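You operate a simulated robot arm through the tools that you are given. There is no shell and no other tool.

Carry out the task below with a simulated robot arm. There is one attempt and no reset: what you move stays moved.

Task
Soak two scoops of rice for porridge in the orange bowl.
Fine: pump two shots of hot water over it; rice from the bag on the black stool; spill none; scoop back; lock the boiler again.

Only the result counts: the job must be done as asked and must still hold three seconds after the hand-in. Knocking over, shifting, dropping, spilling or breaking anything else fails it.

Robot
A 6-joint arm with a two-finger gripper, fixed in place. Base frame: the origin is at the foot of the arm, x ahead of it, y to its left, z up. Readings come in mm, rad, newtons and seconds.
Its first joint turns from -2.897 to 2.897 rad. Payload 3.43 kg.
The tool frame sits at the grasp point between the pads (the TCP): z along the fingers, y along the line on which they close. The tips reach 20 mm beyond it. The gripper opens to 190 mm. The gripper's body begins 248 mm behind the TCP.
Orientation is that of the tool frame in the base frame, as [roll, pitch, yaw] about the fixed x, y, z axes, in that order (R = Rz(yaw) Ry(pitch) Rx(roll)). With the fingers straight down and closing along the base's y, the tool's x points along the base's -x, its y along +y and its z along -z.

Tools
- The arm moves only by the tool nudge_tool. Its argument "series" is a list of rows, each a list of 7 numbers: the turn, a rotation vector about the tool's x, y, z in rad, then the shift along the tool's x, y, z in mm, then the opening in per cent of the stroke, from 0 (shut) to 100 (fully open). In form: [[rx, ry, rz, dx, dy, dz, jaw], ...]. A call has 1 to 20 rows; each row shifts and turns the commanded pose from where the row before left it, along the tool's axes as they then stand. Each row takes 0.2 s and may step no farther than 50 mm and 0.15 rad from the row before; otherwise, or with a gripper value out of range, the whole call is refused. Where a pose cannot be reached the arm comes as near as it can. A force on the tool above 90 N (or 10 N above the force at the start of the call, whichever is more), or a blocked arm, ends the call early, and 0.2 s more pass. Each finger travels about 45 mm/s and halts on what it meets, pressing with about 33 N; the grip force reading is that of the motor and also rises with nothing between the fingers. The clock runs only during rows and for 0.2 s after the last one: add rows that do not move to give the fingers time. It gives the time, the measured TCP pose, the force on the tool (base axes), the opening and the grip force at its end, in the units of the frame above (readings bear some noise), with the torque about the TCP (base axes, N m) and any sound that the robot's microphone picked up.
- Cameras (640 x 400 px; columns grow to the right, rows downward): "scene" is fixed at [213.3, -498.9, 1809.7]; the picture's right is [0.63, -0.78, 0.00], its down [-0.57, -0.46, -0.68] and it looks along [0.53, 0.43, -0.73] (base axes); focal length 340 px, centre (320, 200). "wrist" rides on the gripper at [71, -8, -288] in the tool frame; the picture's right is [0.12, 0.99, 0.00], its down [-0.96, 0.12, -0.25] and it looks along [-0.25, 0.03, 0.97] (tool axes); focal length 261 px, centre (320, 200). There is no depth. A picture from a camera that has moved, and an enlarged one, comes with that camera's place and axes in the base frame and with its lens. The place of the scene camera against the robot may be out by one fixed shift of up to 12 mm in any direction.
- camera(camera): a new picture of that camera. The clock stands still meanwhile.
- lift_body(by): slides the trunk up (or, below 0, down) by that many mm; the arm rides with it, the base frame stays. It gives what a move gives, with no picture.
- close_up(camera, box): a new picture of the part [left, top, right, bottom] of that camera's present view, enlarged. The clock stands still meanwhile.
- sign_off(): hands the job in; it is judged then, once.

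Nothing tells you positions but the pictures and the camera data. Unless the task says otherwise, let go and move clear before handing in.

The tools are called after "Emit:" as name(argument=value, ...) on one line, values as JSON. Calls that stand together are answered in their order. nudge_tool: Moves the arm, as the interface text tells. Its arguments: {"type":"object","properties":{"series":{"type":"array","items":{"type":"array","items":{"type":"number"}}}},"required":["series"]} The other tools are called the same way: lift_body (by) slides the trunk up or down; camera (camera) takes a picture; close_up (camera, box) takes an enlarged picture of a part of a camera's view; sign_off () hands the job in.

At the start:

```text
clock: 0.0
ee_pos: [576.7, 121.8, 1401.4]
tcp_rot: [3.139, 0.0, 3.141]
ft_force: [-0.8, -0.3, -0.4]
wrist_torque: [0.03, 0.01, -0.02]
finger_gap: 189.9
finger_force: 0.0
trunk travel left (down, up): [-226.0, 14.0]
```

scene: 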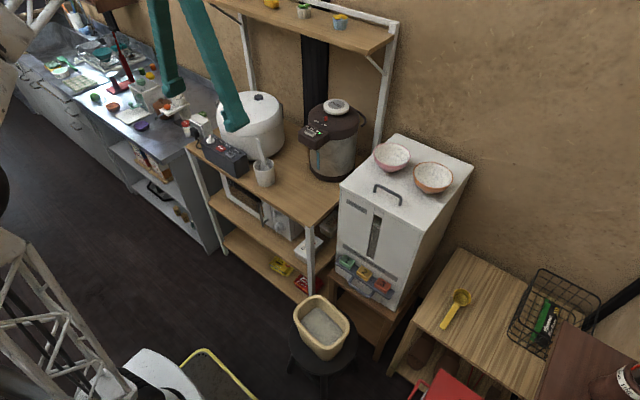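
wrist: 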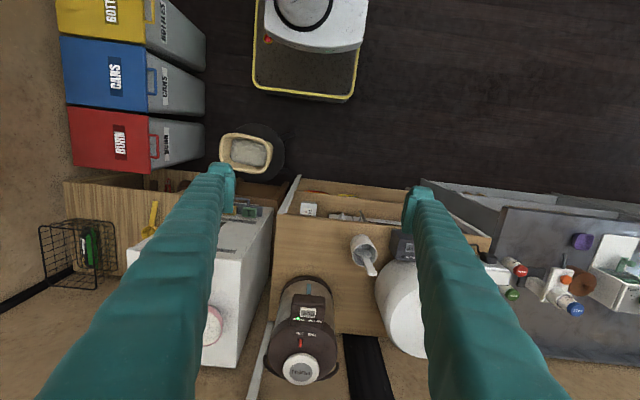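

I see a kitchen scene: an air pot (boiler) on the shelf, a white rice dispenser with two bowls on top (pink and orange), a bag of rice on a black stool, and a yellow scoop on a wooden table. I'll look closer before moving.

Emit:
close_up(camera="scene", box=[280, 80, 400, 190])

Emit:
close_up(camera="scene", box=[340, 120, 500, 220])

Emit:
close_up(camera="scene", box=[270, 270, 390, 390])

Emit:
close_up(camera="scene", box=[400, 240, 620, 380])

Emit:
close_up(camera="scene", box=[180, 80, 340, 200])

Emit:
close_up(camera="wrist", box=[200, 230, 400, 400])

```text
3.64 times, centred on (340, 135) of scene
camera zoom: at [213.3, -498.9, 1809.7], right [0.63, -0.78, 0.0], down [-0.57, -0.46, -0.68], along [0.53, 0.43, -0.73], focal length 1237 px, centre (247, 436)
```

zoom: 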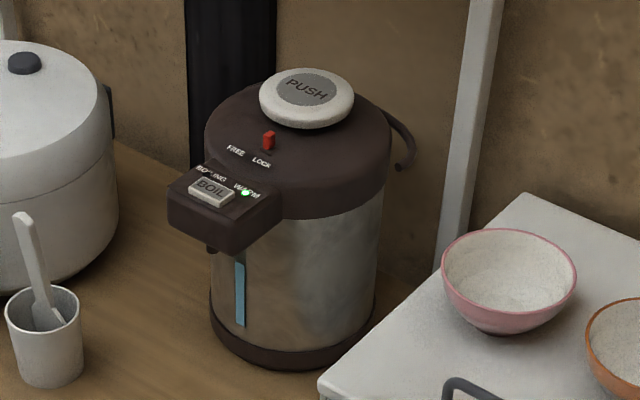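

```text
4.00 times, centred on (420, 170) of scene
camera zoom: at [213.3, -498.9, 1809.7], right [0.63, -0.78, 0.0], down [-0.57, -0.46, -0.68], along [0.53, 0.43, -0.73], focal length 1361 px, centre (-80, 320)
```

zoom: 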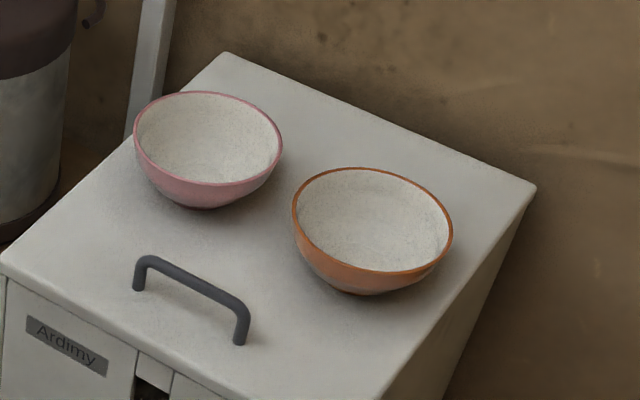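

```text
3.33 times, centred on (330, 330) of scene
camera zoom: at [213.3, -498.9, 1809.7], right [0.63, -0.78, 0.0], down [-0.57, -0.46, -0.68], along [0.53, 0.43, -0.73], focal length 1134 px, centre (287, -233)
```

zoom: 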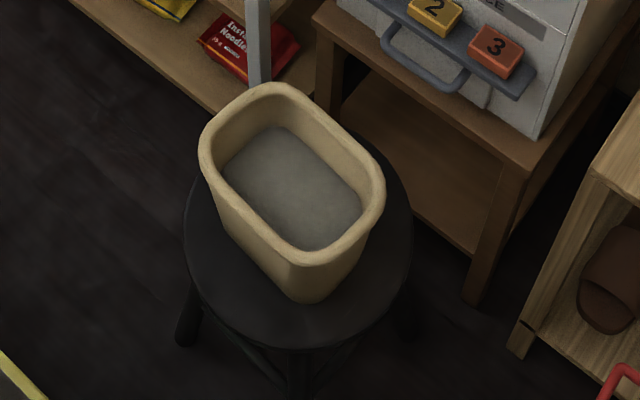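

```text
2.86 times, centred on (510, 310) of scene
camera zoom: at [213.3, -498.9, 1809.7], right [0.63, -0.78, 0.0], down [-0.57, -0.46, -0.68], along [0.53, 0.43, -0.73], focal length 972 px, centre (-223, -114)
```

zoom: 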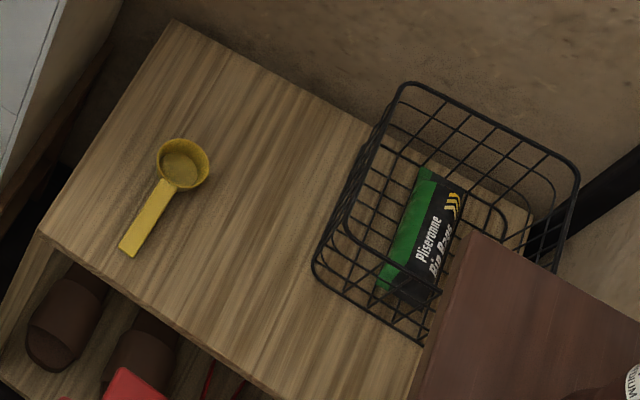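

```text
3.33 times, centred on (260, 140) of scene
camera zoom: at [213.3, -498.9, 1809.7], right [0.63, -0.78, 0.0], down [-0.57, -0.46, -0.68], along [0.53, 0.43, -0.73], focal length 1134 px, centre (520, 400)
```

zoom: 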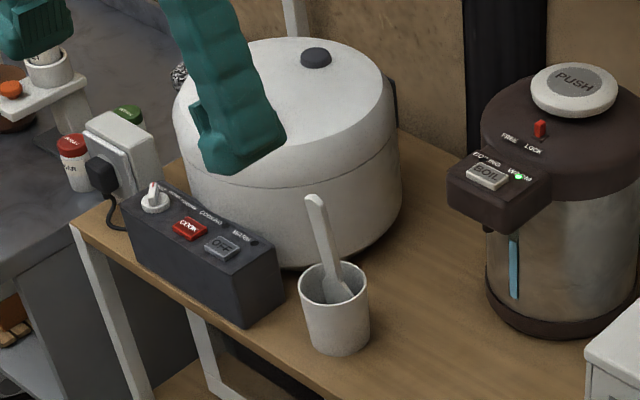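

```text
2.35 times, centred on (300, 315) of wrist
camera zoom: at [506.1, 113.2, 1688.7], right [-0.12, 0.99, 0.0], down [0.96, 0.12, 0.25], along [0.25, 0.03, -0.97], focal length 613 px, centre (367, -71)
```

zoom: 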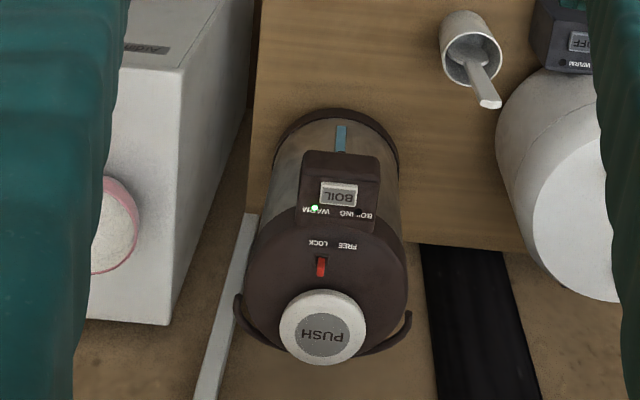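

The boiler's red slider is at LOCK. The orange bowl is far out on the white cabinet, at roughly (1066, -278, 1060). I'll tilt the tool forward so the wrist camera can survey the scene from a second angle.

Emit:
nudge_tool(series=[[0, -0.15, 0, 20, 0, 0, 100], [0, -0.15, 0, 20, 0, 0, 100], [0, -0.15, 0, 20, 0, 0, 100], [0, -0.15, 0, 20, 0, 0, 100]])

Emit:
camera(camera="wrist")

Emit:
camera(camera="scene")

```text
clock: 1.0
ee_pos: [500.9, 122.9, 1383.2]
tcp_rot: [-3.14, 0.599, -3.14]
ft_force: [1.3, 1.3, -0.7]
wrist_torque: [-0.24, 0.28, -0.16]
finger_gap: 189.9
finger_force: 0.1
trunk travel left (down, up): [-226.0, 14.0]
```

```text
taken
camera wrist: at [281.4, 115.3, 1580.9], right [-0.1, 0.99, -0.07], down [0.65, 0.12, 0.75], along [0.75, 0.03, -0.66], focal length 261 px, centre (320, 200)
```

wrist: 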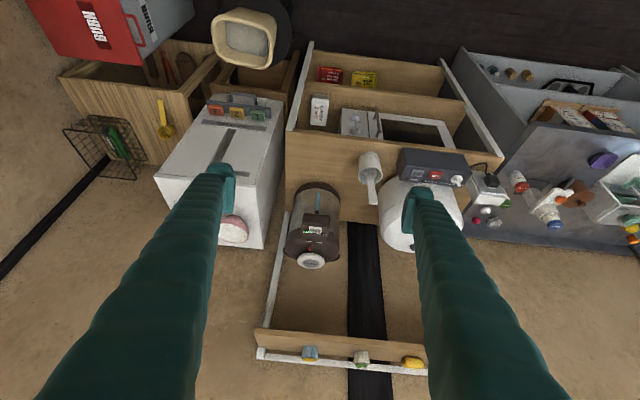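

```text
taken
```

scene: 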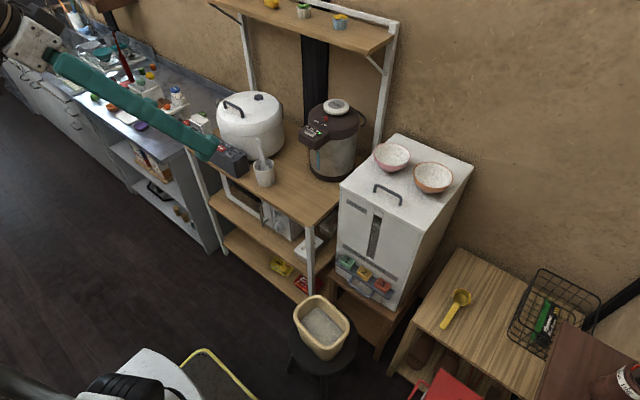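

The upper shelf's front edge is near x≈1175, z≈1370, which is behind the boiler's button. I'll take enlarged views from this pose to triangulate positions.

Emit:
close_up(camera="wrist", box=[260, 170, 380, 280])

Emit:
close_up(camera="wrist", box=[140, 80, 300, 260])

Emit:
close_up(camera="wrist", box=[190, 0, 310, 90])

Emit:
close_up(camera="wrist", box=[50, 60, 220, 190])

```text
3.64 times, centred on (320, 225) of wrist
camera zoom: at [281.4, 115.3, 1580.9], right [-0.1, 0.99, -0.07], down [0.65, 0.12, 0.75], along [0.75, 0.03, -0.66], focal length 948 px, centre (320, 109)
```

zoom: 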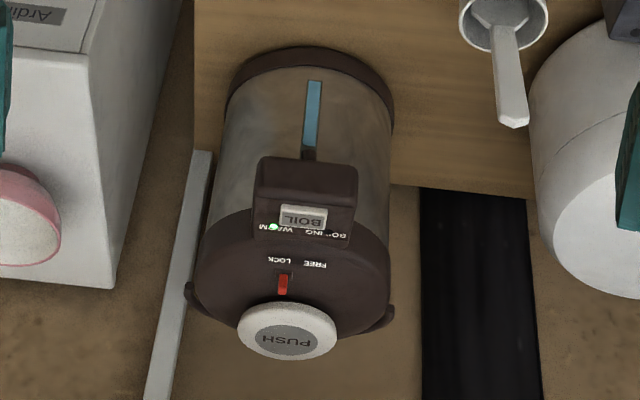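

```text
2.22 times, centred on (220, 170) of wrist
camera zoom: at [281.4, 115.3, 1580.9], right [-0.1, 0.99, -0.07], down [0.65, 0.12, 0.75], along [0.75, 0.03, -0.66], focal length 579 px, centre (542, 267)
```

zoom: 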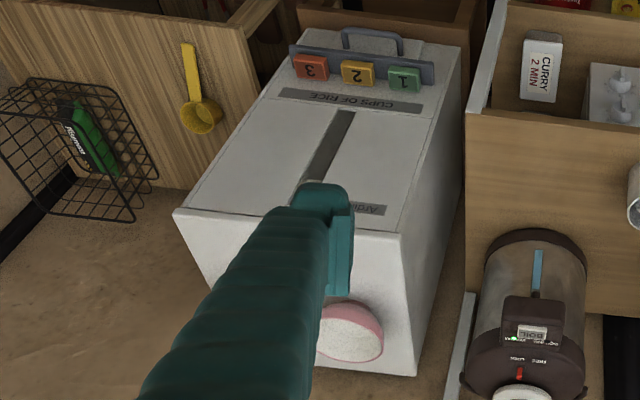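

```text
4.44 times, centred on (250, 45) of wrist
camera zoom: at [281.4, 115.3, 1580.9], right [-0.1, 0.99, -0.07], down [0.65, 0.12, 0.75], along [0.75, 0.03, -0.66], focal length 1158 px, centre (631, 889)
```

zoom: 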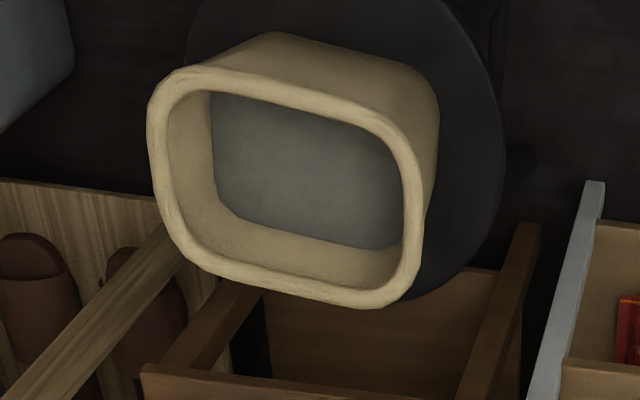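

```text
3.08 times, centred on (135, 125) of wrist
camera zoom: at [281.4, 115.3, 1580.9], right [-0.1, 0.99, -0.07], down [0.65, 0.12, 0.75], along [0.75, 0.03, -0.66], focal length 802 px, centre (889, 431)
```

zoom: 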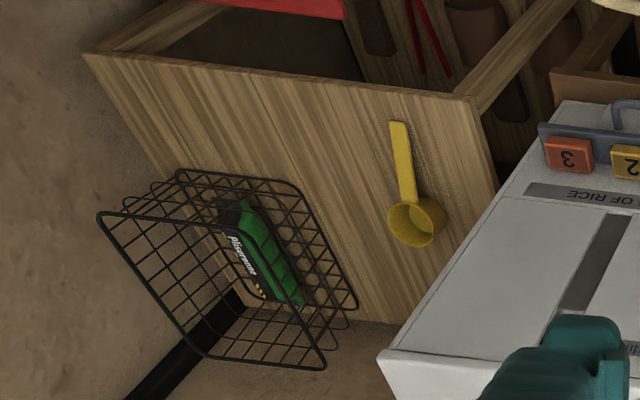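

I have rough positions: the bag rim is near (615, -176, 615), the scoop handle end near (867, -530, 640), and the cabinet top near z≈1000. Next I'll move low in front of the boiler to find its spout and the shelf height.

Emit:
nudge_tool(series=[[0, 0, 0, -12.3, 0, 43.7, 100], [0, 0, 0, -12.3, 0, 43.7, 100], [0, 0, 0, -12.3, 0, 43.7, 100], [0, 0, 0, -12.3, 0, 43.7, 100], [0, 0, 0, -12.3, 0, 43.7, 100], [0, 0, 0, -12.3, 0, 43.7, 100], [0, 0, 0, -12.3, 0, 43.7, 100], [0, 0, 0, -12.3, 0, 43.7, 100], [0, -0.14, 0, 0, 0, 0, 100], [0, -0.14, 0, 0, 0, 0, 100], [0, -0.14, 0, 0, 0, 0, 100], [0, -0.14, 0, 0, 0, 0, 100], [0, -0.14, 0, 0, 0, 0, 100], [0, 0, 0, 0, 0, 0, 100]])

Emit:
camera(camera="wrist")

Emit:
camera(camera="scene")

```text
clock: 4.0
ee_pos: [775.9, 107.0, 1142.2]
tcp_rot: [3.058, 1.226, 3.015]
ft_force: [1.5, 2.9, 3.3]
wrist_torque: [-0.41, 0.75, -0.58]
finger_gap: 190.0
finger_force: 0.1
out of reach, approached as far as the arm can: row 12
trunk travel left (down, up): [-226.0, 14.0]
```

```text
taken
camera wrist: at [481.7, 111.3, 1172.6], right [0.01, 1.0, -0.08], down [0.09, 0.08, 0.99], along [1.0, -0.01, -0.09], focal length 261 px, centre (320, 200)
```

wrist: 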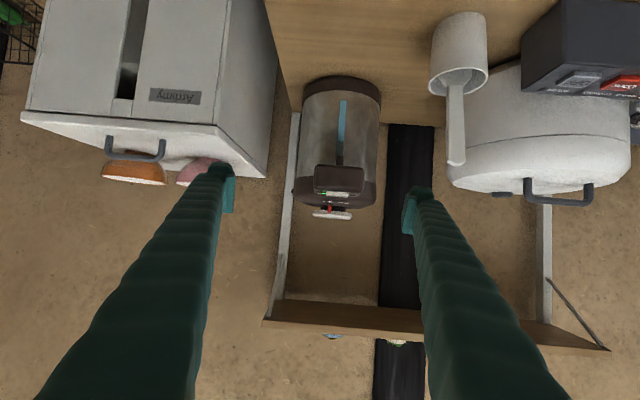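

```text
taken
```

scene: 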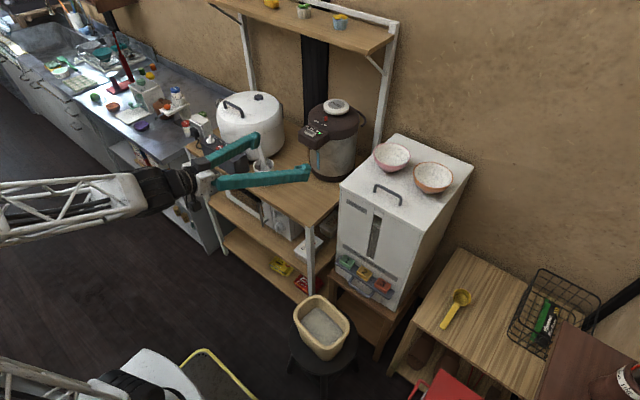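

The arm reached its limit at about 1.23 rad tilt, but this view is useful. I'll enlarge the boiler and the bowls.

Emit:
close_up(camera="wrist", box=[280, 60, 400, 240])

Emit:
close_up(camera="wrist", box=[10, 60, 290, 200])

Emit:
close_up(camera="wrist", box=[300, 150, 380, 230])

```text
2.22 times, centred on (340, 150) of wrist
camera zoom: at [481.7, 111.3, 1172.6], right [0.01, 1.0, -0.08], down [0.09, 0.08, 0.99], along [1.0, -0.01, -0.09], focal length 579 px, centre (276, 311)
```

zoom: 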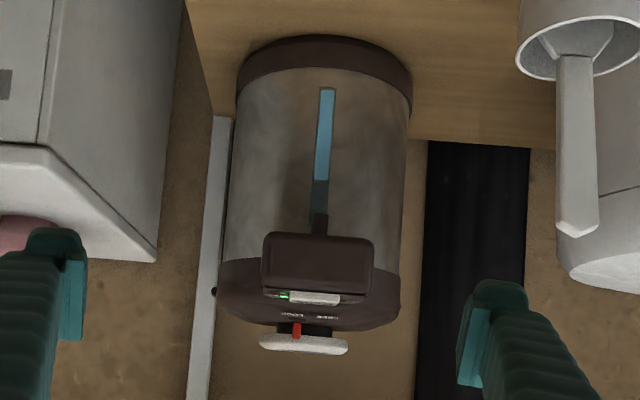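

```text
2.29 times, centred on (150, 130) of wrist
camera zoom: at [481.7, 111.3, 1172.6], right [0.01, 1.0, -0.08], down [0.09, 0.08, 0.99], along [1.0, -0.01, -0.09], focal length 596 px, centre (709, 360)
```

zoom: 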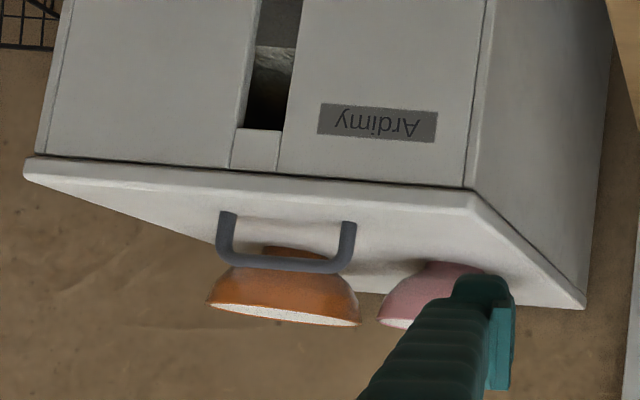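

```text
5.00 times, centred on (340, 190) of wrist
camera zoom: at [481.7, 111.3, 1172.6], right [0.01, 1.0, -0.08], down [0.09, 0.08, 0.99], along [1.0, -0.01, -0.09], focal length 1303 px, centre (220, 250)
```

zoom: 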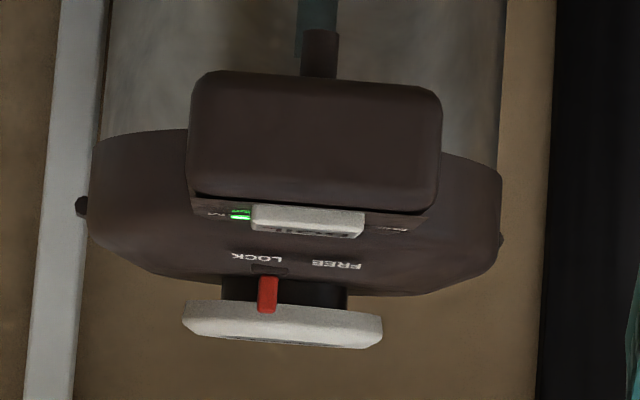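

The spout is at about (938, 134, 1050), the lock slider at (1026, 125, 1137), the PUSH top at (1088, 135, 1154), and the shelf at z≈870. Next I'll tip the tool back to vertical and go inspect the scoop and bag from above.

Emit:
nudge_tool(series=[[0, 0.14, 0, 0, 0, -30, 100], [0, 0.14, 0, 0, 0, -30, 100], [0, 0.14, 0, 0, 0, -30, 100], [0, 0.14, 0, 0, 0, -30, 100], [0, 0.14, 0, 0, 0, -30, 100], [0, 0.15, 0, 0, 0, -10, 100], [0, 0.15, 0, 0, 0, -10, 100], [0, 0.15, 0, 0, 0, -10, 100], [0, 0.15, 0, 0, 0, -10, 100], [0, 0, 0, 0, 0, 0, 100]])

```text
clock: 6.2
ee_pos: [644.7, 119.6, 1269.4]
tcp_rot: [-3.133, -0.057, 3.129]
ft_force: [0.3, 0.7, 0.2]
wrist_torque: [-0.03, 0.18, -0.03]
finger_gap: 190.0
finger_force: 0.1
trunk travel left (down, up): [-226.0, 14.0]
```

Tool is near vertical again. I'll swing over toward the scoop at a safe height.

Emit:
nudge_tool(series=[[0, -0.014, 0, -5, -49, 0, 100], [0, -0.014, 0, -5, -49, 0, 100], [0, -0.014, 0, -5, -49, 0, 100], [0, -0.014, 0, -5, -49, 0, 100], [0, 0, 0, -5, -49, 0, 100], [0, 0, 0, -5, -49, 0, 100], [0, 0, 0, -5, -49, 0, 100], [0, 0, 0, -5, -49, 0, 100], [0, 0, 0, -5, -49, 0, 100], [0, 0, 0, -5, -49, 0, 100], [0, 0, 0.125, 0, 0, 45, 100], [0, 0, 0.125, 0, 0, 45, 100], [0, 0, 0.125, 0, 0, 45, 100], [0, 0, 0.125, 0, 0, 45, 100], [0, 0, 0, 0, 0, 0, 100]])

Emit:
camera(camera="wrist")

Emit:
camera(camera="scene")

```text
clock: 9.4
ee_pos: [689.7, -373.1, 1093.8]
tcp_rot: [-3.136, 0.005, 2.628]
ft_force: [-0.8, 0.4, 0.6]
wrist_torque: [0.0, -0.02, 0.02]
finger_gap: 189.9
finger_force: 0.1
trunk travel left (down, up): [-226.0, 14.0]
```

```text
taken
camera wrist: at [623.6, -343.3, 1381.5], right [0.39, 0.92, -0.01], down [0.89, -0.37, 0.25], along [0.23, -0.1, -0.97], focal length 261 px, centre (320, 200)
```

wrist: 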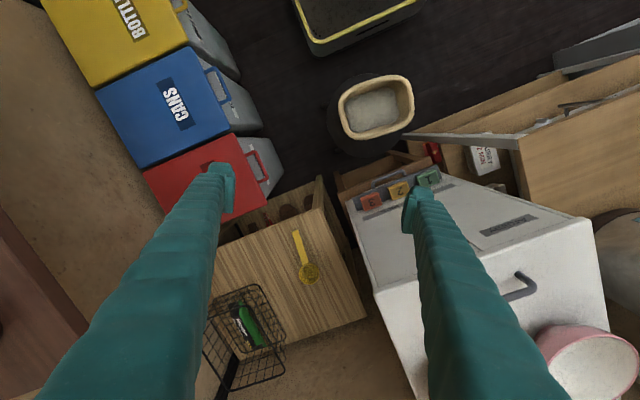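

```text
taken
```

scene: 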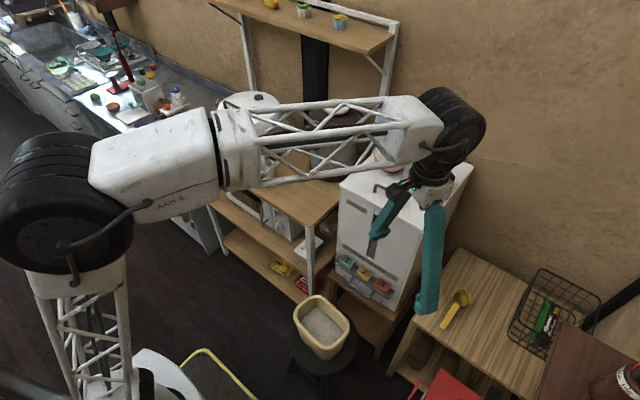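

The scoop and bag are both in view from here. I'll enlarge each one.

Emit:
close_up(camera="wrist", box=[270, 210, 350, 300])

Emit:
close_up(camera="wrist", box=[310, 60, 430, 170])

Emit:
close_up(camera="wrist", box=[200, 150, 380, 360])

```text
4.44 times, centred on (310, 255) of wrist
camera zoom: at [623.6, -343.3, 1381.5], right [0.39, 0.92, -0.01], down [0.89, -0.37, 0.25], along [0.23, -0.1, -0.97], focal length 1158 px, centre (364, -44)
```

zoom: 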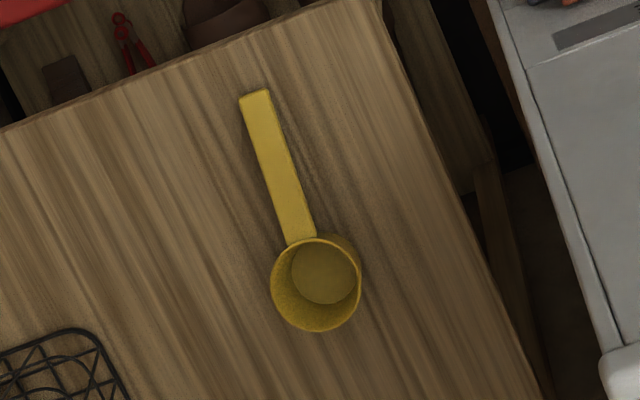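

```text
3.64 times, centred on (370, 115) of wrist
camera zoom: at [623.6, -343.3, 1381.5], right [0.39, 0.92, -0.01], down [0.89, -0.37, 0.25], along [0.23, -0.1, -0.97], focal length 948 px, centre (138, 509)
```

zoom: 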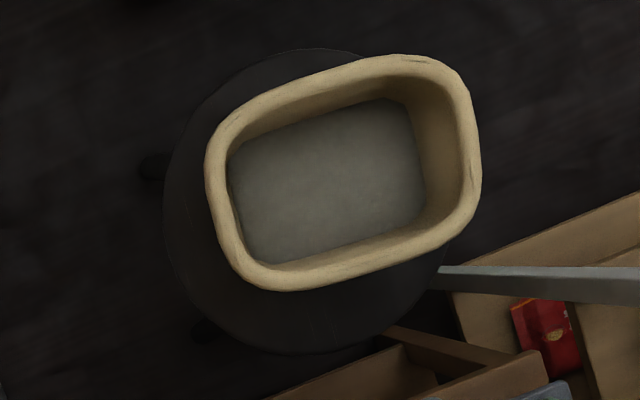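

```text
1.90 times, centred on (290, 255) of wrist
camera zoom: at [623.6, -343.3, 1381.5], right [0.39, 0.92, -0.01], down [0.89, -0.37, 0.25], along [0.23, -0.1, -0.97], focal length 496 px, centre (377, 95)
```

zoom: 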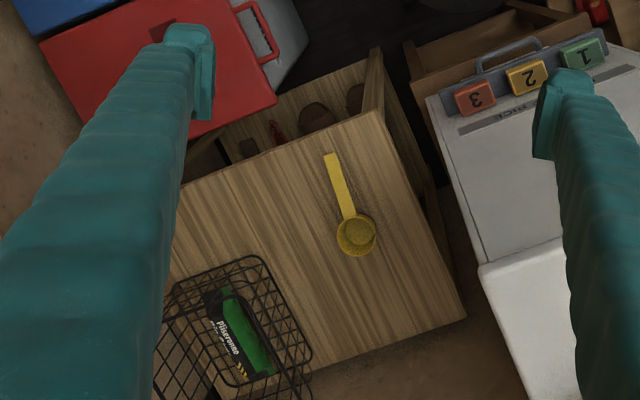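

From these views the cabinet top is about z≈1043, and the orange bowl's rim centre is near (1018, -288, 1111) with a 63 mm radius. The scoop rests tilted on the side table (z≈627). The plan is to place the bowl under the spout first, so I'll go to a pre-grasp pose behind its near rim, with the jaw closing in the vertical plane and about 30° of tilt.

Emit:
nudge_tool(series=[[0, 0, 0, 0, 0, -45, 100], [0, 0, 0, 0, 0, -45, 100], [0, 0, 0, 0, 0, -45, 100], [0, 0, 0, 0, 0, -45, 100], [0, 0, 0, -26.6, 39.4, 0, 80], [0, 0, 0, -26.6, 39.4, 0, 60], [0, 0, 0, -26.6, 39.4, 0, 40], [0, 0, 0, -26.6, 39.4, 0, 36], [0, 0, 0.132, 0, 0, 0, 36], [0, 0, 0.132, 0, 0, 0, 36], [0, 0, 0.132, 0, 0, 0, 36], [0, 0, 0.132, 0, 0, 0, 36], [0, 0, 0.132, 0, 0, 0, 36], [0, 0, 0.132, 0, 0, 0, 36], [0, 0, 0.132, 0, 0, 0, 36], [0, 0, 0.132, 0, 0, 0, 36], [0, 0, 0, 0, 0, 0, 36]])

Emit:
nudge_tool(series=[[-0.13, 0, 0, 0, 0, 0, 36], [-0.13, 0, 0, 0, 0, 0, 36], [-0.13, 0, 0, 0, 0, 0, 36], [-0.13, 0, 0, 0, 0, 0, 36], [0, 0, 0, 0, 0, 0, 36]])

Emit:
camera(camera="wrist")

Emit:
camera(camera="scene")

```text
clock: 13.0
ee_pos: [858.8, -289.1, 1272.1]
tcp_rot: [3.139, 0.008, 1.57]
ft_force: [-0.3, 0.7, 0.0]
wrist_torque: [0.04, 0.02, 0.03]
finger_gap: 68.5
finger_force: 0.1
trunk travel left (down, up): [-226.0, 14.0]
```

```text
clock: 14.2
ee_pos: [858.1, -287.2, 1272.4]
tcp_rot: [2.618, 0.009, 1.572]
ft_force: [-0.8, 0.6, 0.1]
wrist_torque: [-0.06, -0.01, -0.04]
finger_gap: 68.3
finger_force: 0.0
trunk travel left (down, up): [-226.0, 14.0]
```

```text
taken
camera wrist: at [707.3, -215.1, 1518.0], right [0.86, 0.12, 0.49], down [-0.02, -0.96, 0.28], along [0.51, -0.25, -0.82], focal length 261 px, centre (320, 200)
```

wrist: 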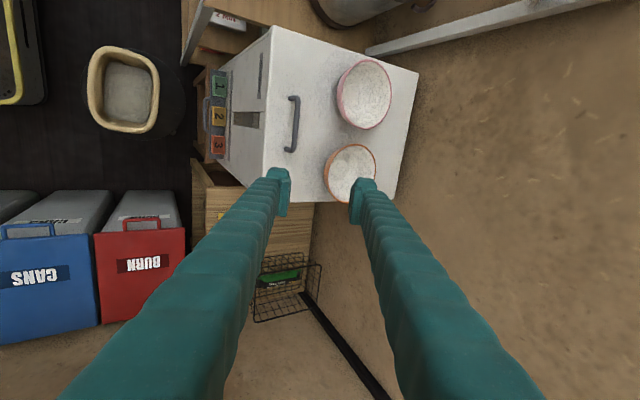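

```text
taken
```

scene: 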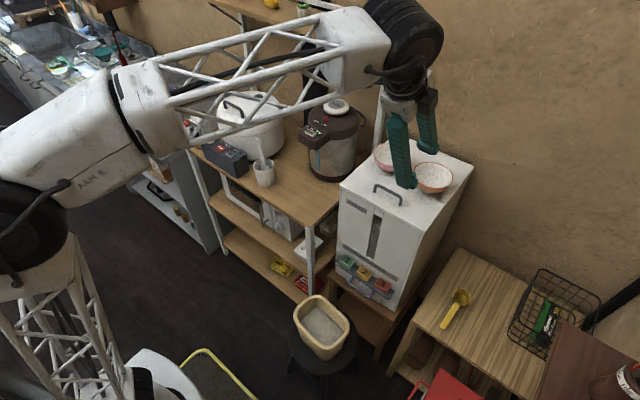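

The bowls are visible from here. I'll enlarge the orange bowl to fix its exact position.

Emit:
close_up(camera="wrist", box=[280, 40, 420, 220])

Emit:
close_up(camera="scene", box=[370, 130, 470, 210])

```text
2.22 times, centred on (350, 130) of wrist
camera zoom: at [707.3, -215.1, 1518.0], right [0.86, 0.12, 0.49], down [-0.02, -0.96, 0.28], along [0.51, -0.25, -0.82], focal length 579 px, centre (253, 356)
```

zoom: 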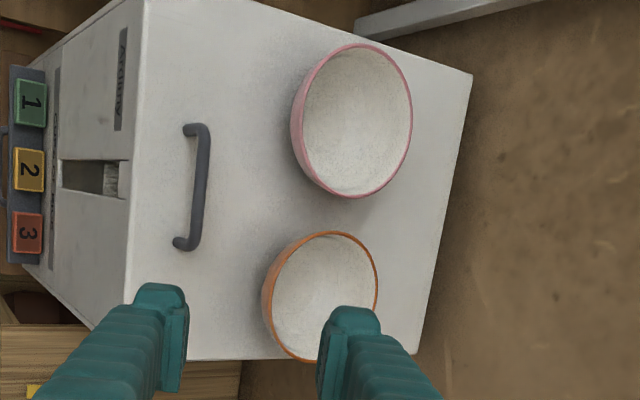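

```text
5.00 times, centred on (420, 170) of scene
camera zoom: at [213.3, -498.9, 1809.7], right [0.63, -0.78, 0.0], down [-0.57, -0.46, -0.68], along [0.53, 0.43, -0.73], focal length 1701 px, centre (-180, 350)
```

zoom: 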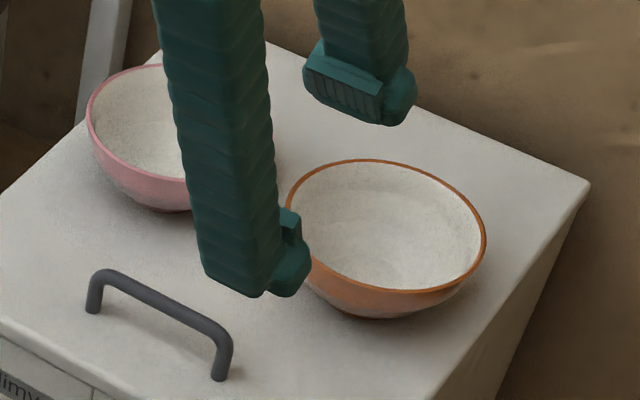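

The orange bowl's rim centre is (1025, -288, 1112), with its near edge at x≈966. I'll approach along the tool axis so the jaws straddle the near wall.

Emit:
nudge_tool(series=[[0, 0, 0, -0.3, 4.9, 32.8, 36], [0, 0, 0, -0.3, 4.9, 32.8, 36], [0, 0, 0, -0.2, 4.9, 32.8, 36], [0, 0, 0, 0, 0, 25, 36], [0, 0, 0, 0, 0, 25, 36], [0, 0, 0, 0, 0, 20, 36], [0, 0, 0, 0, 0, 0, 36]])

Emit:
camera(camera="wrist")

Emit:
close_up(camera="scene", box=[360, 100, 480, 220])

```text
clock: 15.8
ee_pos: [955.8, -291.5, 1133.6]
tcp_rot: [2.622, 0.007, 1.574]
ft_force: [0.1, 0.7, -0.5]
wrist_torque: [0.02, -0.01, 0.0]
finger_gap: 68.6
finger_force: 0.0
trunk travel left (down, up): [-226.0, 14.0]
```

```text
taken
camera wrist: at [805.8, -218.9, 1378.4], right [0.86, 0.12, 0.49], down [-0.02, -0.96, 0.28], along [0.51, -0.25, -0.82], focal length 261 px, centre (320, 200)
```

wrist: 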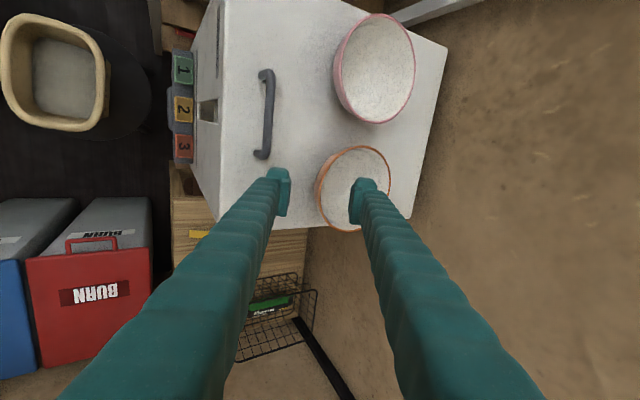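

```text
3.33 times, centred on (420, 160) of scene
camera zoom: at [213.3, -498.9, 1809.7], right [0.63, -0.78, 0.0], down [-0.57, -0.46, -0.68], along [0.53, 0.43, -0.73], focal length 1134 px, centre (-13, 333)
```

zoom: 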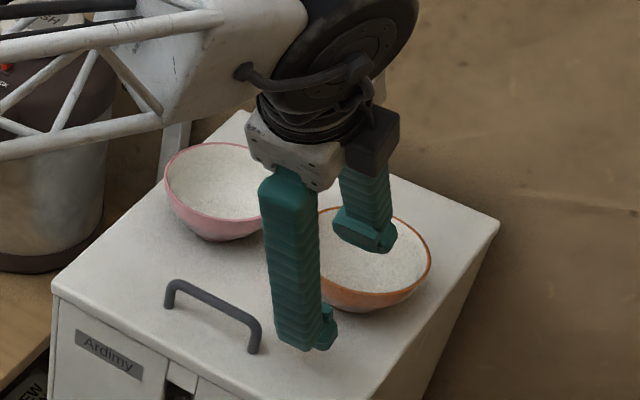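

Alignment looks good. I'll advance the last 30 mm and close part-way to check that the wall is centred.

Emit:
nudge_tool(series=[[0, 0, 0, 1.7, -0.3, 15, 36], [0, 0, 0, 1.8, -0.3, 14.5, 36], [0, 0, 0, 0, 0, 0, 25], [0, 0, 0, 0, 0, 0, 16], [0, 0, 0, 0, 0, 0, 16]])

Emit:
close_up(camera="wrist", box=[260, 120, 400, 260])

Emit:
close_up(camera="scene", box=[380, 120, 460, 210])

```text
clock: 17.0
ee_pos: [967.4, -287.6, 1108.5]
tcp_rot: [2.621, 0.011, 1.575]
ft_force: [0.1, -0.3, -0.1]
wrist_torque: [-0.03, -0.01, 0.01]
finger_gap: 30.6
finger_force: 0.1
trunk travel left (down, up): [-226.0, 14.0]
```

```text
2.86 times, centred on (330, 190) of wrist
camera zoom: at [817.9, -215.1, 1353.2], right [0.86, 0.12, 0.49], down [-0.02, -0.96, 0.28], along [0.51, -0.25, -0.82], focal length 745 px, centre (291, 229)
```

zoom: 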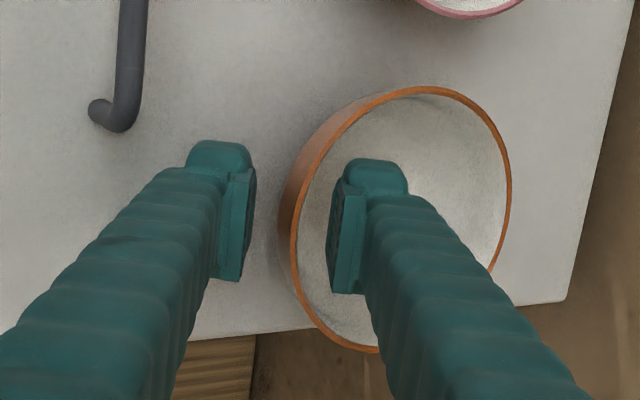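

```text
4.44 times, centred on (420, 165) of scene
camera zoom: at [213.3, -498.9, 1809.7], right [0.63, -0.78, 0.0], down [-0.57, -0.46, -0.68], along [0.53, 0.43, -0.73], focal length 1512 px, centre (-124, 356)
```

zoom: 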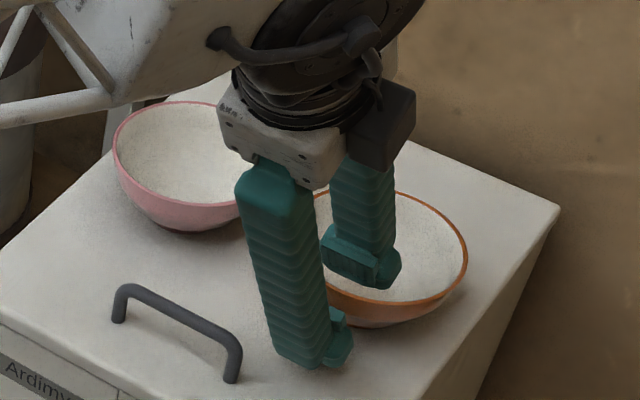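

The wall sits centred between the pads. Closing the grip.

Emit:
nudge_tool(series=[[0, 0, 0, 0, 0, 0, 10], [0, 0, 0, 0, 0, 0, 5], [0, 0, 0, 0, 0, 0, 0], [0, 0, 0, 0, 0, 0, 0], [0, 0, 0, 0, 0, 0, 0]])

Emit:
close_up(camera="wrist", box=[260, 120, 400, 260])

```text
clock: 18.2
ee_pos: [968.3, -286.8, 1108.5]
tcp_rot: [2.621, 0.009, 1.573]
ft_force: [0.1, -0.2, -2.6]
wrist_torque: [0.0, 0.1, -0.01]
finger_gap: 6.8
finger_force: 33.4
trunk travel left (down, up): [-226.0, 14.0]
```

```text
2.86 times, centred on (330, 190) of wrist
camera zoom: at [818.0, -215.1, 1353.1], right [0.86, 0.12, 0.49], down [-0.02, -0.96, 0.28], along [0.51, -0.25, -0.82], focal length 745 px, centre (291, 229)
```

zoom: 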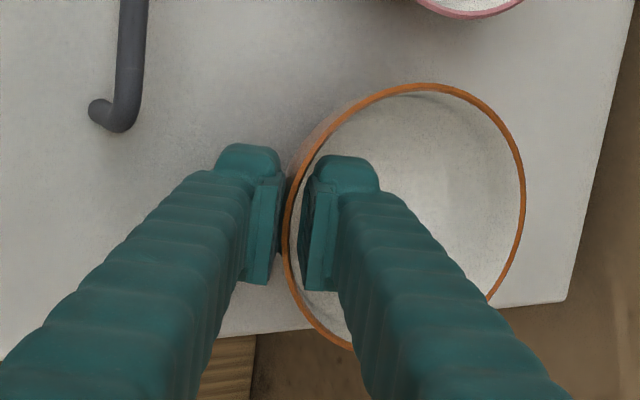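

Grip is holding at 6.8 mm with 33 N. I'll lift slowly by 30 mm and check whether the bowl is level.

Emit:
nudge_tool(series=[[0, 0, 0, 0, 2.5, -4.3, 0], [0, 0, 0, 0, 5, -8.7, 0], [0, 0, 0, 0, 7.5, -13, 0], [0, 0, 0, 0, 0, 0, 0]])

Emit:
close_up(camera="scene", box=[370, 110, 480, 220])

Emit:
camera(camera="wrist")

```text
clock: 19.2
ee_pos: [969.3, -286.2, 1138.1]
tcp_rot: [2.622, 0.01, 1.572]
ft_force: [1.1, -0.1, -1.3]
wrist_torque: [-0.02, 0.06, 0.01]
finger_gap: 6.2
finger_force: 33.6
trunk travel left (down, up): [-226.0, 14.0]
```

```text
3.64 times, centred on (425, 165) of scene
camera zoom: at [213.3, -498.9, 1809.7], right [0.63, -0.78, 0.0], down [-0.57, -0.46, -0.68], along [0.53, 0.43, -0.73], focal length 1237 px, centre (-62, 327)
```

zoom: 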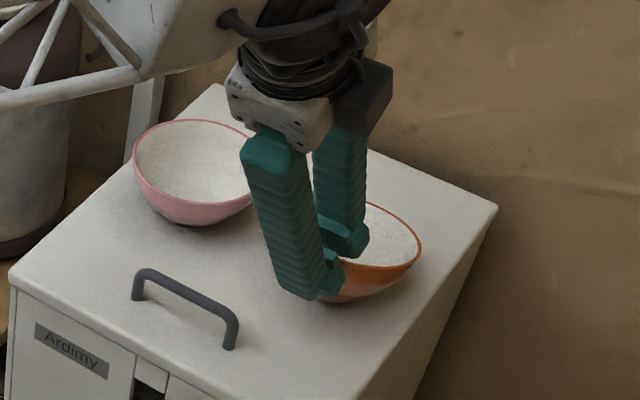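

```text
taken
camera wrist: at [818.5, -214.1, 1382.9], right [0.86, 0.12, 0.49], down [-0.02, -0.96, 0.28], along [0.51, -0.25, -0.82], focal length 261 px, centre (320, 200)
```

wrist: 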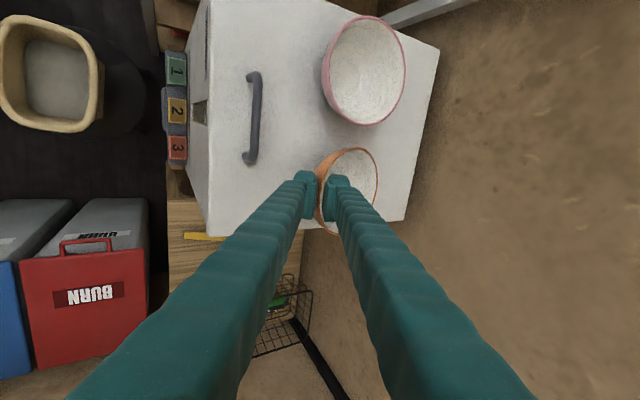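

The bowl sagged to about 18° (far side down) in the rim grip, but it is held. I'll lift higher, back away from the cabinet, and then level it by tilting the tool more.

Emit:
nudge_tool(series=[[0, 0, 0, 0, 7.5, -13, 0], [0, 0, 0, 0, 10, -17.3, 0], [0, 0, 0, 0, 10, -17.3, 0], [0, 0, 0, 0, 10, -17.3, 0], [0, 0, 0, 0, 8.5, -14.8, 0], [0, 0, 0, 0, -10, -5.8, 0], [0, 0, 0, 0, -20, -11.5, 0], [0, 0, 0, 0, -21.7, -12.5, 0], [0, 0, 0, 0, -21.7, -12.5, 0], [0, 0, 0, 0, -21.7, -12.5, 0], [0, 0, 0, 0, -21.7, -12.5, 0], [0, 0, 0, 0, -21.7, -12.5, 0], [0, 0, 0, 0, -21.7, -12.5, 0], [0, 0, 0, 0, -21.7, -12.5, 0], [0, 0, 0, 0, -10, -5.8, 0], [0, 0, 0, 0, 0, 0, 0]])

Emit:
camera(camera="wrist")

Emit:
camera(camera="scene")

```text
clock: 22.6
ee_pos: [746.5, -286.6, 1230.9]
tcp_rot: [2.621, 0.01, 1.573]
ft_force: [0.4, -0.5, -0.6]
wrist_torque: [-0.02, 0.0, 0.02]
finger_gap: 0.0
finger_force: 33.3
trunk travel left (down, up): [-226.0, 14.0]
```

```text
taken
camera wrist: at [596.9, -213.8, 1476.0], right [0.86, 0.12, 0.49], down [-0.02, -0.96, 0.28], along [0.51, -0.25, -0.82], focal length 261 px, centre (320, 200)
```

wrist: 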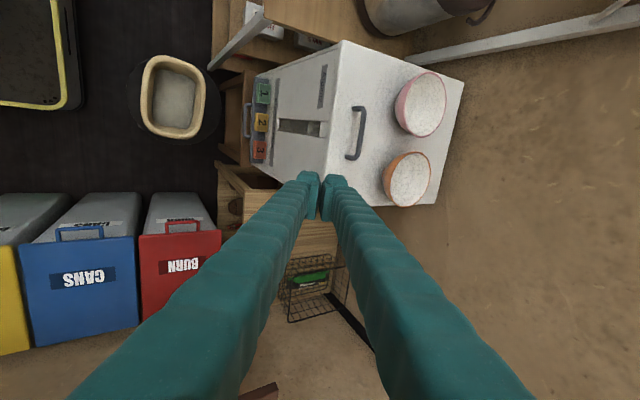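

```text
taken
```

scene: 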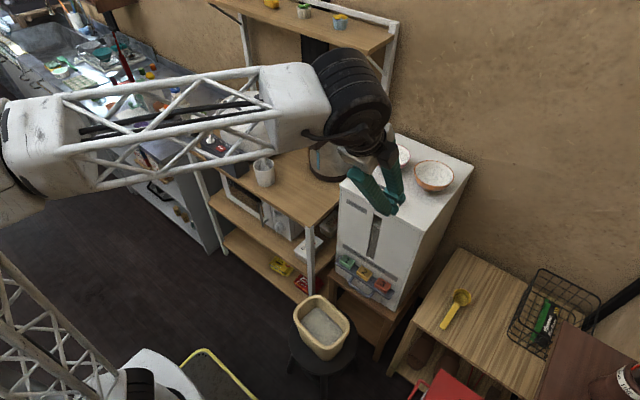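

The grip slipped off early and the bowl settled back upright on the cabinet. I'll inspect it before trying a firmer grip.

Emit:
close_up(camera="wrist", box=[340, 50, 470, 220])

Emit:
close_up(camera="scene", box=[360, 120, 480, 220])

```text
2.35 times, centred on (405, 135) of wrist
camera zoom: at [596.9, -213.8, 1476.0], right [0.86, 0.12, 0.49], down [-0.02, -0.96, 0.28], along [0.51, -0.25, -0.82], focal length 613 px, centre (120, 353)
```

zoom: 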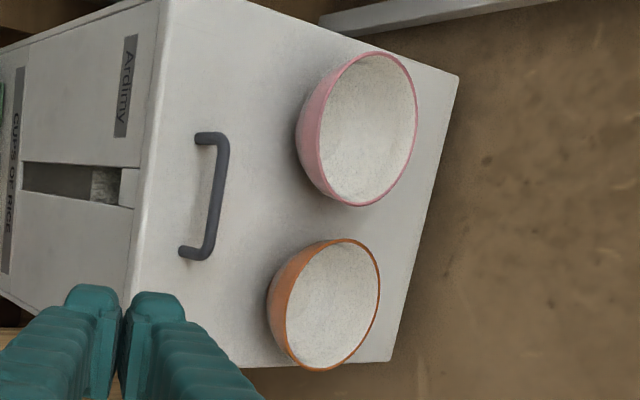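

```text
4.00 times, centred on (420, 170) of scene
camera zoom: at [213.3, -498.9, 1809.7], right [0.63, -0.78, 0.0], down [-0.57, -0.46, -0.68], along [0.53, 0.43, -0.73], focal length 1361 px, centre (-80, 320)
```

zoom: 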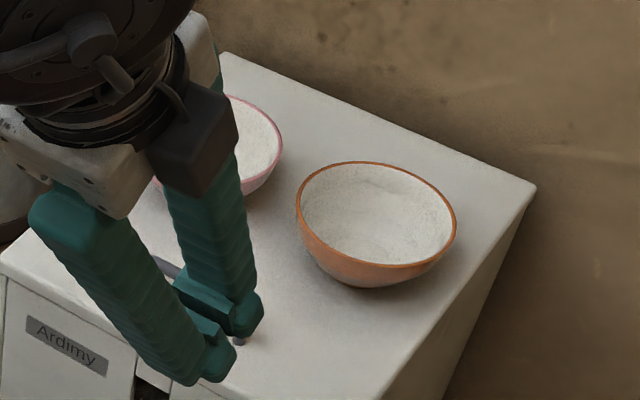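

The bowl is upright, now centred near (1034, -286), and nothing else moved. A diametral grasp would hold better: closing across its full width with the tool headed about -40°, which keeps clear of the pink bowl and the cabinet handle. I'll reorient in free space first.

Emit:
nudge_tool(series=[[0.131, 0, 0, 0, 0, 0, 10], [0.131, 0, 0, 0, 0, 0, 20], [0.131, 0, 0, 0, 0, 0, 30], [0.131, 0, 0, 0, 0, 0, 40], [0, 0, -0.1247, 0, 0, 0, 50], [0, 0, -0.1247, 0, 0, 0, 60], [0, 0, -0.1247, 0, 0, 0, 70], [0, 0, -0.1247, 0, 0, 0, 78], [0, 0, -0.1247, 0, 0, 0, 78], [0, 0, -0.1247, 0, 0, 0, 78], [0, 0, -0.1247, 0, 0, 0, 78], [0, -0.14, 0, 0, 0, 0, 78], [0, -0.14, 0, 0, 0, 0, 78], [0, -0.14, 0, 0, 0, 0, 78], [0, -0.14, 0, 0, 0, 0, 78], [0, -0.14, 0, 0, 0, 0, 78], [0, 0, 0, 0, 0, 0, 78]])

Emit:
camera(camera="wrist")

```text
clock: 26.2
ee_pos: [748.0, -285.0, 1230.3]
tcp_rot: [-3.131, 0.704, 2.452]
ft_force: [-0.8, -0.5, 1.1]
wrist_torque: [0.01, -0.02, 0.05]
finger_gap: 148.1
finger_force: 0.1
trunk travel left (down, up): [-226.0, 14.0]
```

```text
taken
camera wrist: at [559.5, -136.5, 1404.6], right [0.57, 0.82, -0.09], down [0.52, -0.27, 0.81], along [0.64, -0.5, -0.58], focal length 261 px, centre (320, 200)
```

wrist: 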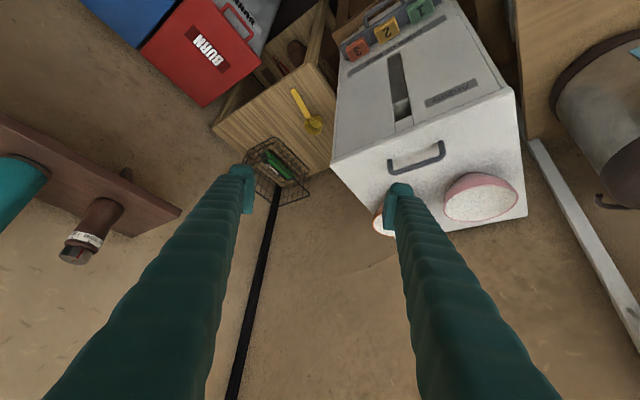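

Orientation is as intended. Moving to the pre-grasp point 150 mm short of the bowl along the tool axis.

Emit:
nudge_tool(series=[[0, 0, 0, -15.1, 30.2, 14.2, 78], [0, 0, 0, -15.1, 30.2, 14.2, 78], [0, 0, 0, -15.1, 30.2, 14.2, 78], [0, 0, 0, -15.1, 30.2, 14.2, 78], [0, 0, 0, -15.1, 30.2, 14.2, 78], [0, 0, 0, -15.1, 30.2, 14.2, 78], [0, 0, 0, 0, 0, 0, 78]])

Emit:
camera(camera="wrist")

Emit:
close_up(camera="wrist", box=[230, 110, 430, 260])

```text
clock: 27.8
ee_pos: [961.1, -227.8, 1222.3]
tcp_rot: [-3.13, 0.701, 2.453]
ft_force: [0.8, 0.6, -0.1]
wrist_torque: [-0.01, 0.0, -0.02]
finger_gap: 148.3
finger_force: 0.1
trunk travel left (down, up): [-226.0, 14.0]
```

```text
taken
camera wrist: at [772.9, -78.7, 1396.3], right [0.57, 0.82, -0.09], down [0.52, -0.28, 0.81], along [0.64, -0.5, -0.58], focal length 261 px, centre (320, 200)
```

wrist: 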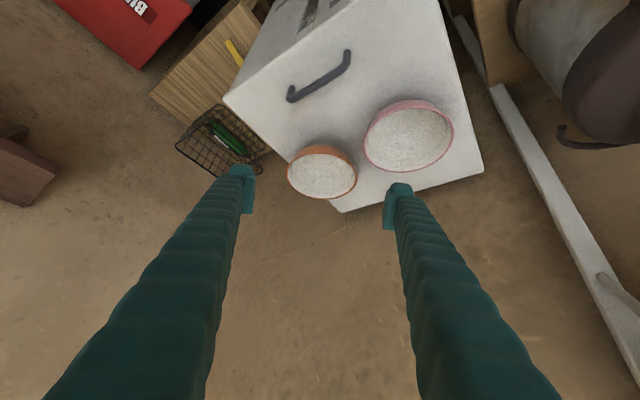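

```text
2.67 times, centred on (330, 185) of wrist
camera zoom: at [772.9, -78.7, 1396.3], right [0.57, 0.82, -0.09], down [0.52, -0.28, 0.81], along [0.64, -0.5, -0.58], focal length 695 px, centre (293, 240)
```

zoom: 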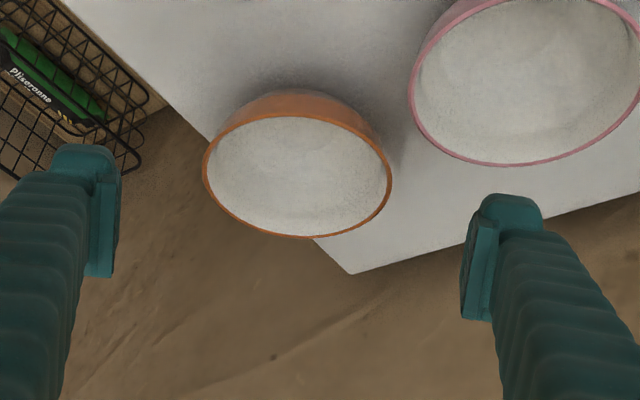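

The bowl centre is confirmed at (1034, -286, 1110), radius about 61. Advancing 100 mm, then checking.

Emit:
nudge_tool(series=[[0, 0, 0, 0.5, 0.9, 30, 78], [0, 0, 0, 0.5, 0.9, 30, 78], [0, 0, 0, 0.5, 0.8, 25, 78], [0, 0, 0, 0.6, 0.8, 20, 78], [0, 0, 0, 0, 0, 0, 78]])

Emit:
camera(camera="wrist")

Emit:
close_up(camera="scene", box=[360, 100, 480, 220])

```text
clock: 29.0
ee_pos: [1012.8, -266.5, 1140.2]
tcp_rot: [-3.132, 0.703, 2.453]
ft_force: [0.0, 0.7, 0.4]
wrist_torque: [-0.01, 0.03, 0.0]
finger_gap: 148.2
finger_force: 0.1
trunk travel left (down, up): [-226.0, 14.0]
```

```text
taken
camera wrist: at [824.8, -118.2, 1315.4], right [0.57, 0.82, -0.09], down [0.52, -0.28, 0.81], along [0.64, -0.5, -0.58], focal length 261 px, centre (320, 200)
```

wrist: 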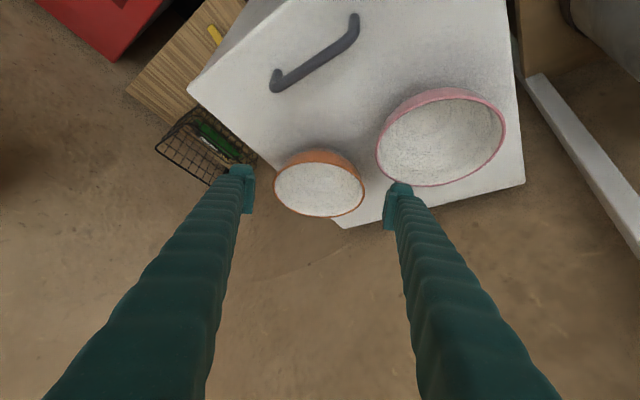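

```text
3.33 times, centred on (420, 160) of scene
camera zoom: at [213.3, -498.9, 1809.7], right [0.63, -0.78, 0.0], down [-0.57, -0.46, -0.68], along [0.53, 0.43, -0.73], focal length 1134 px, centre (-13, 333)
```

zoom: 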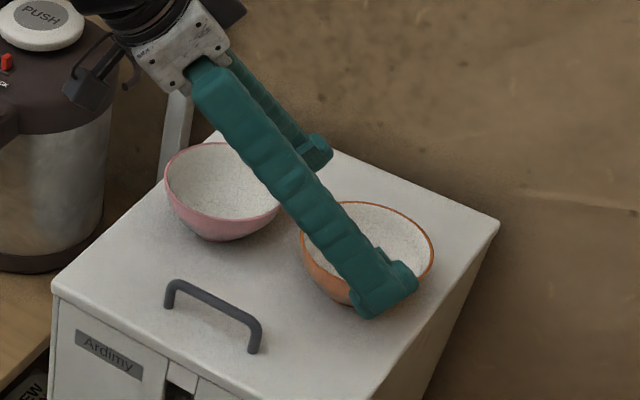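

Continuing the last 44 mm to put the pads at the rim's diameter, then closing gently.

Emit:
nudge_tool(series=[[0, 0, 0, -0.2, -0.5, 22, 78], [0, 0, 0, -0.3, -0.6, 22, 78], [0, 0, 0, 0, 0, 0, 78]])

Emit:
close_up(camera="wrist", box=[200, 110, 440, 290])

Emit:
close_up(camera="scene", box=[370, 110, 480, 220])

```text
clock: 29.8
ee_pos: [1033.2, -286.1, 1107.1]
tcp_rot: [-3.13, 0.701, 2.452]
ft_force: [0.6, 0.5, -0.7]
wrist_torque: [-0.02, -0.02, 0.01]
finger_gap: 148.1
finger_force: 0.1
trunk travel left (down, up): [-226.0, 14.0]
```

```text
2.22 times, centred on (320, 200) of wrist
camera zoom: at [845.4, -136.7, 1282.6], right [0.57, 0.82, -0.09], down [0.52, -0.28, 0.81], along [0.64, -0.5, -0.58], focal length 579 px, centre (320, 200)
```

zoom: 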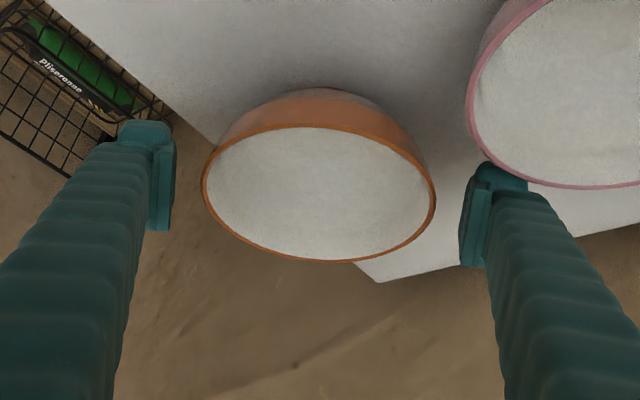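

```text
3.64 times, centred on (425, 165) of scene
camera zoom: at [213.3, -498.9, 1809.7], right [0.63, -0.78, 0.0], down [-0.57, -0.46, -0.68], along [0.53, 0.43, -0.73], focal length 1237 px, centre (-62, 327)
```

zoom: 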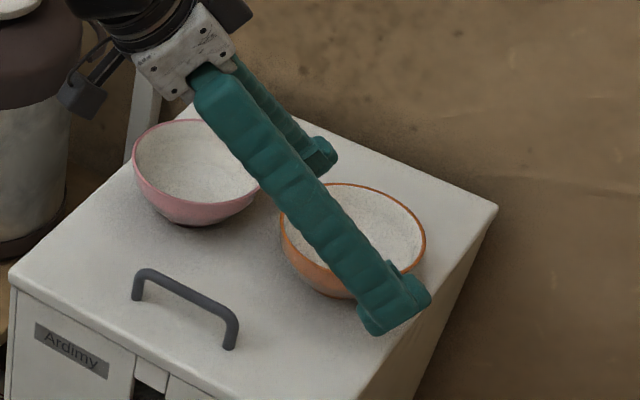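

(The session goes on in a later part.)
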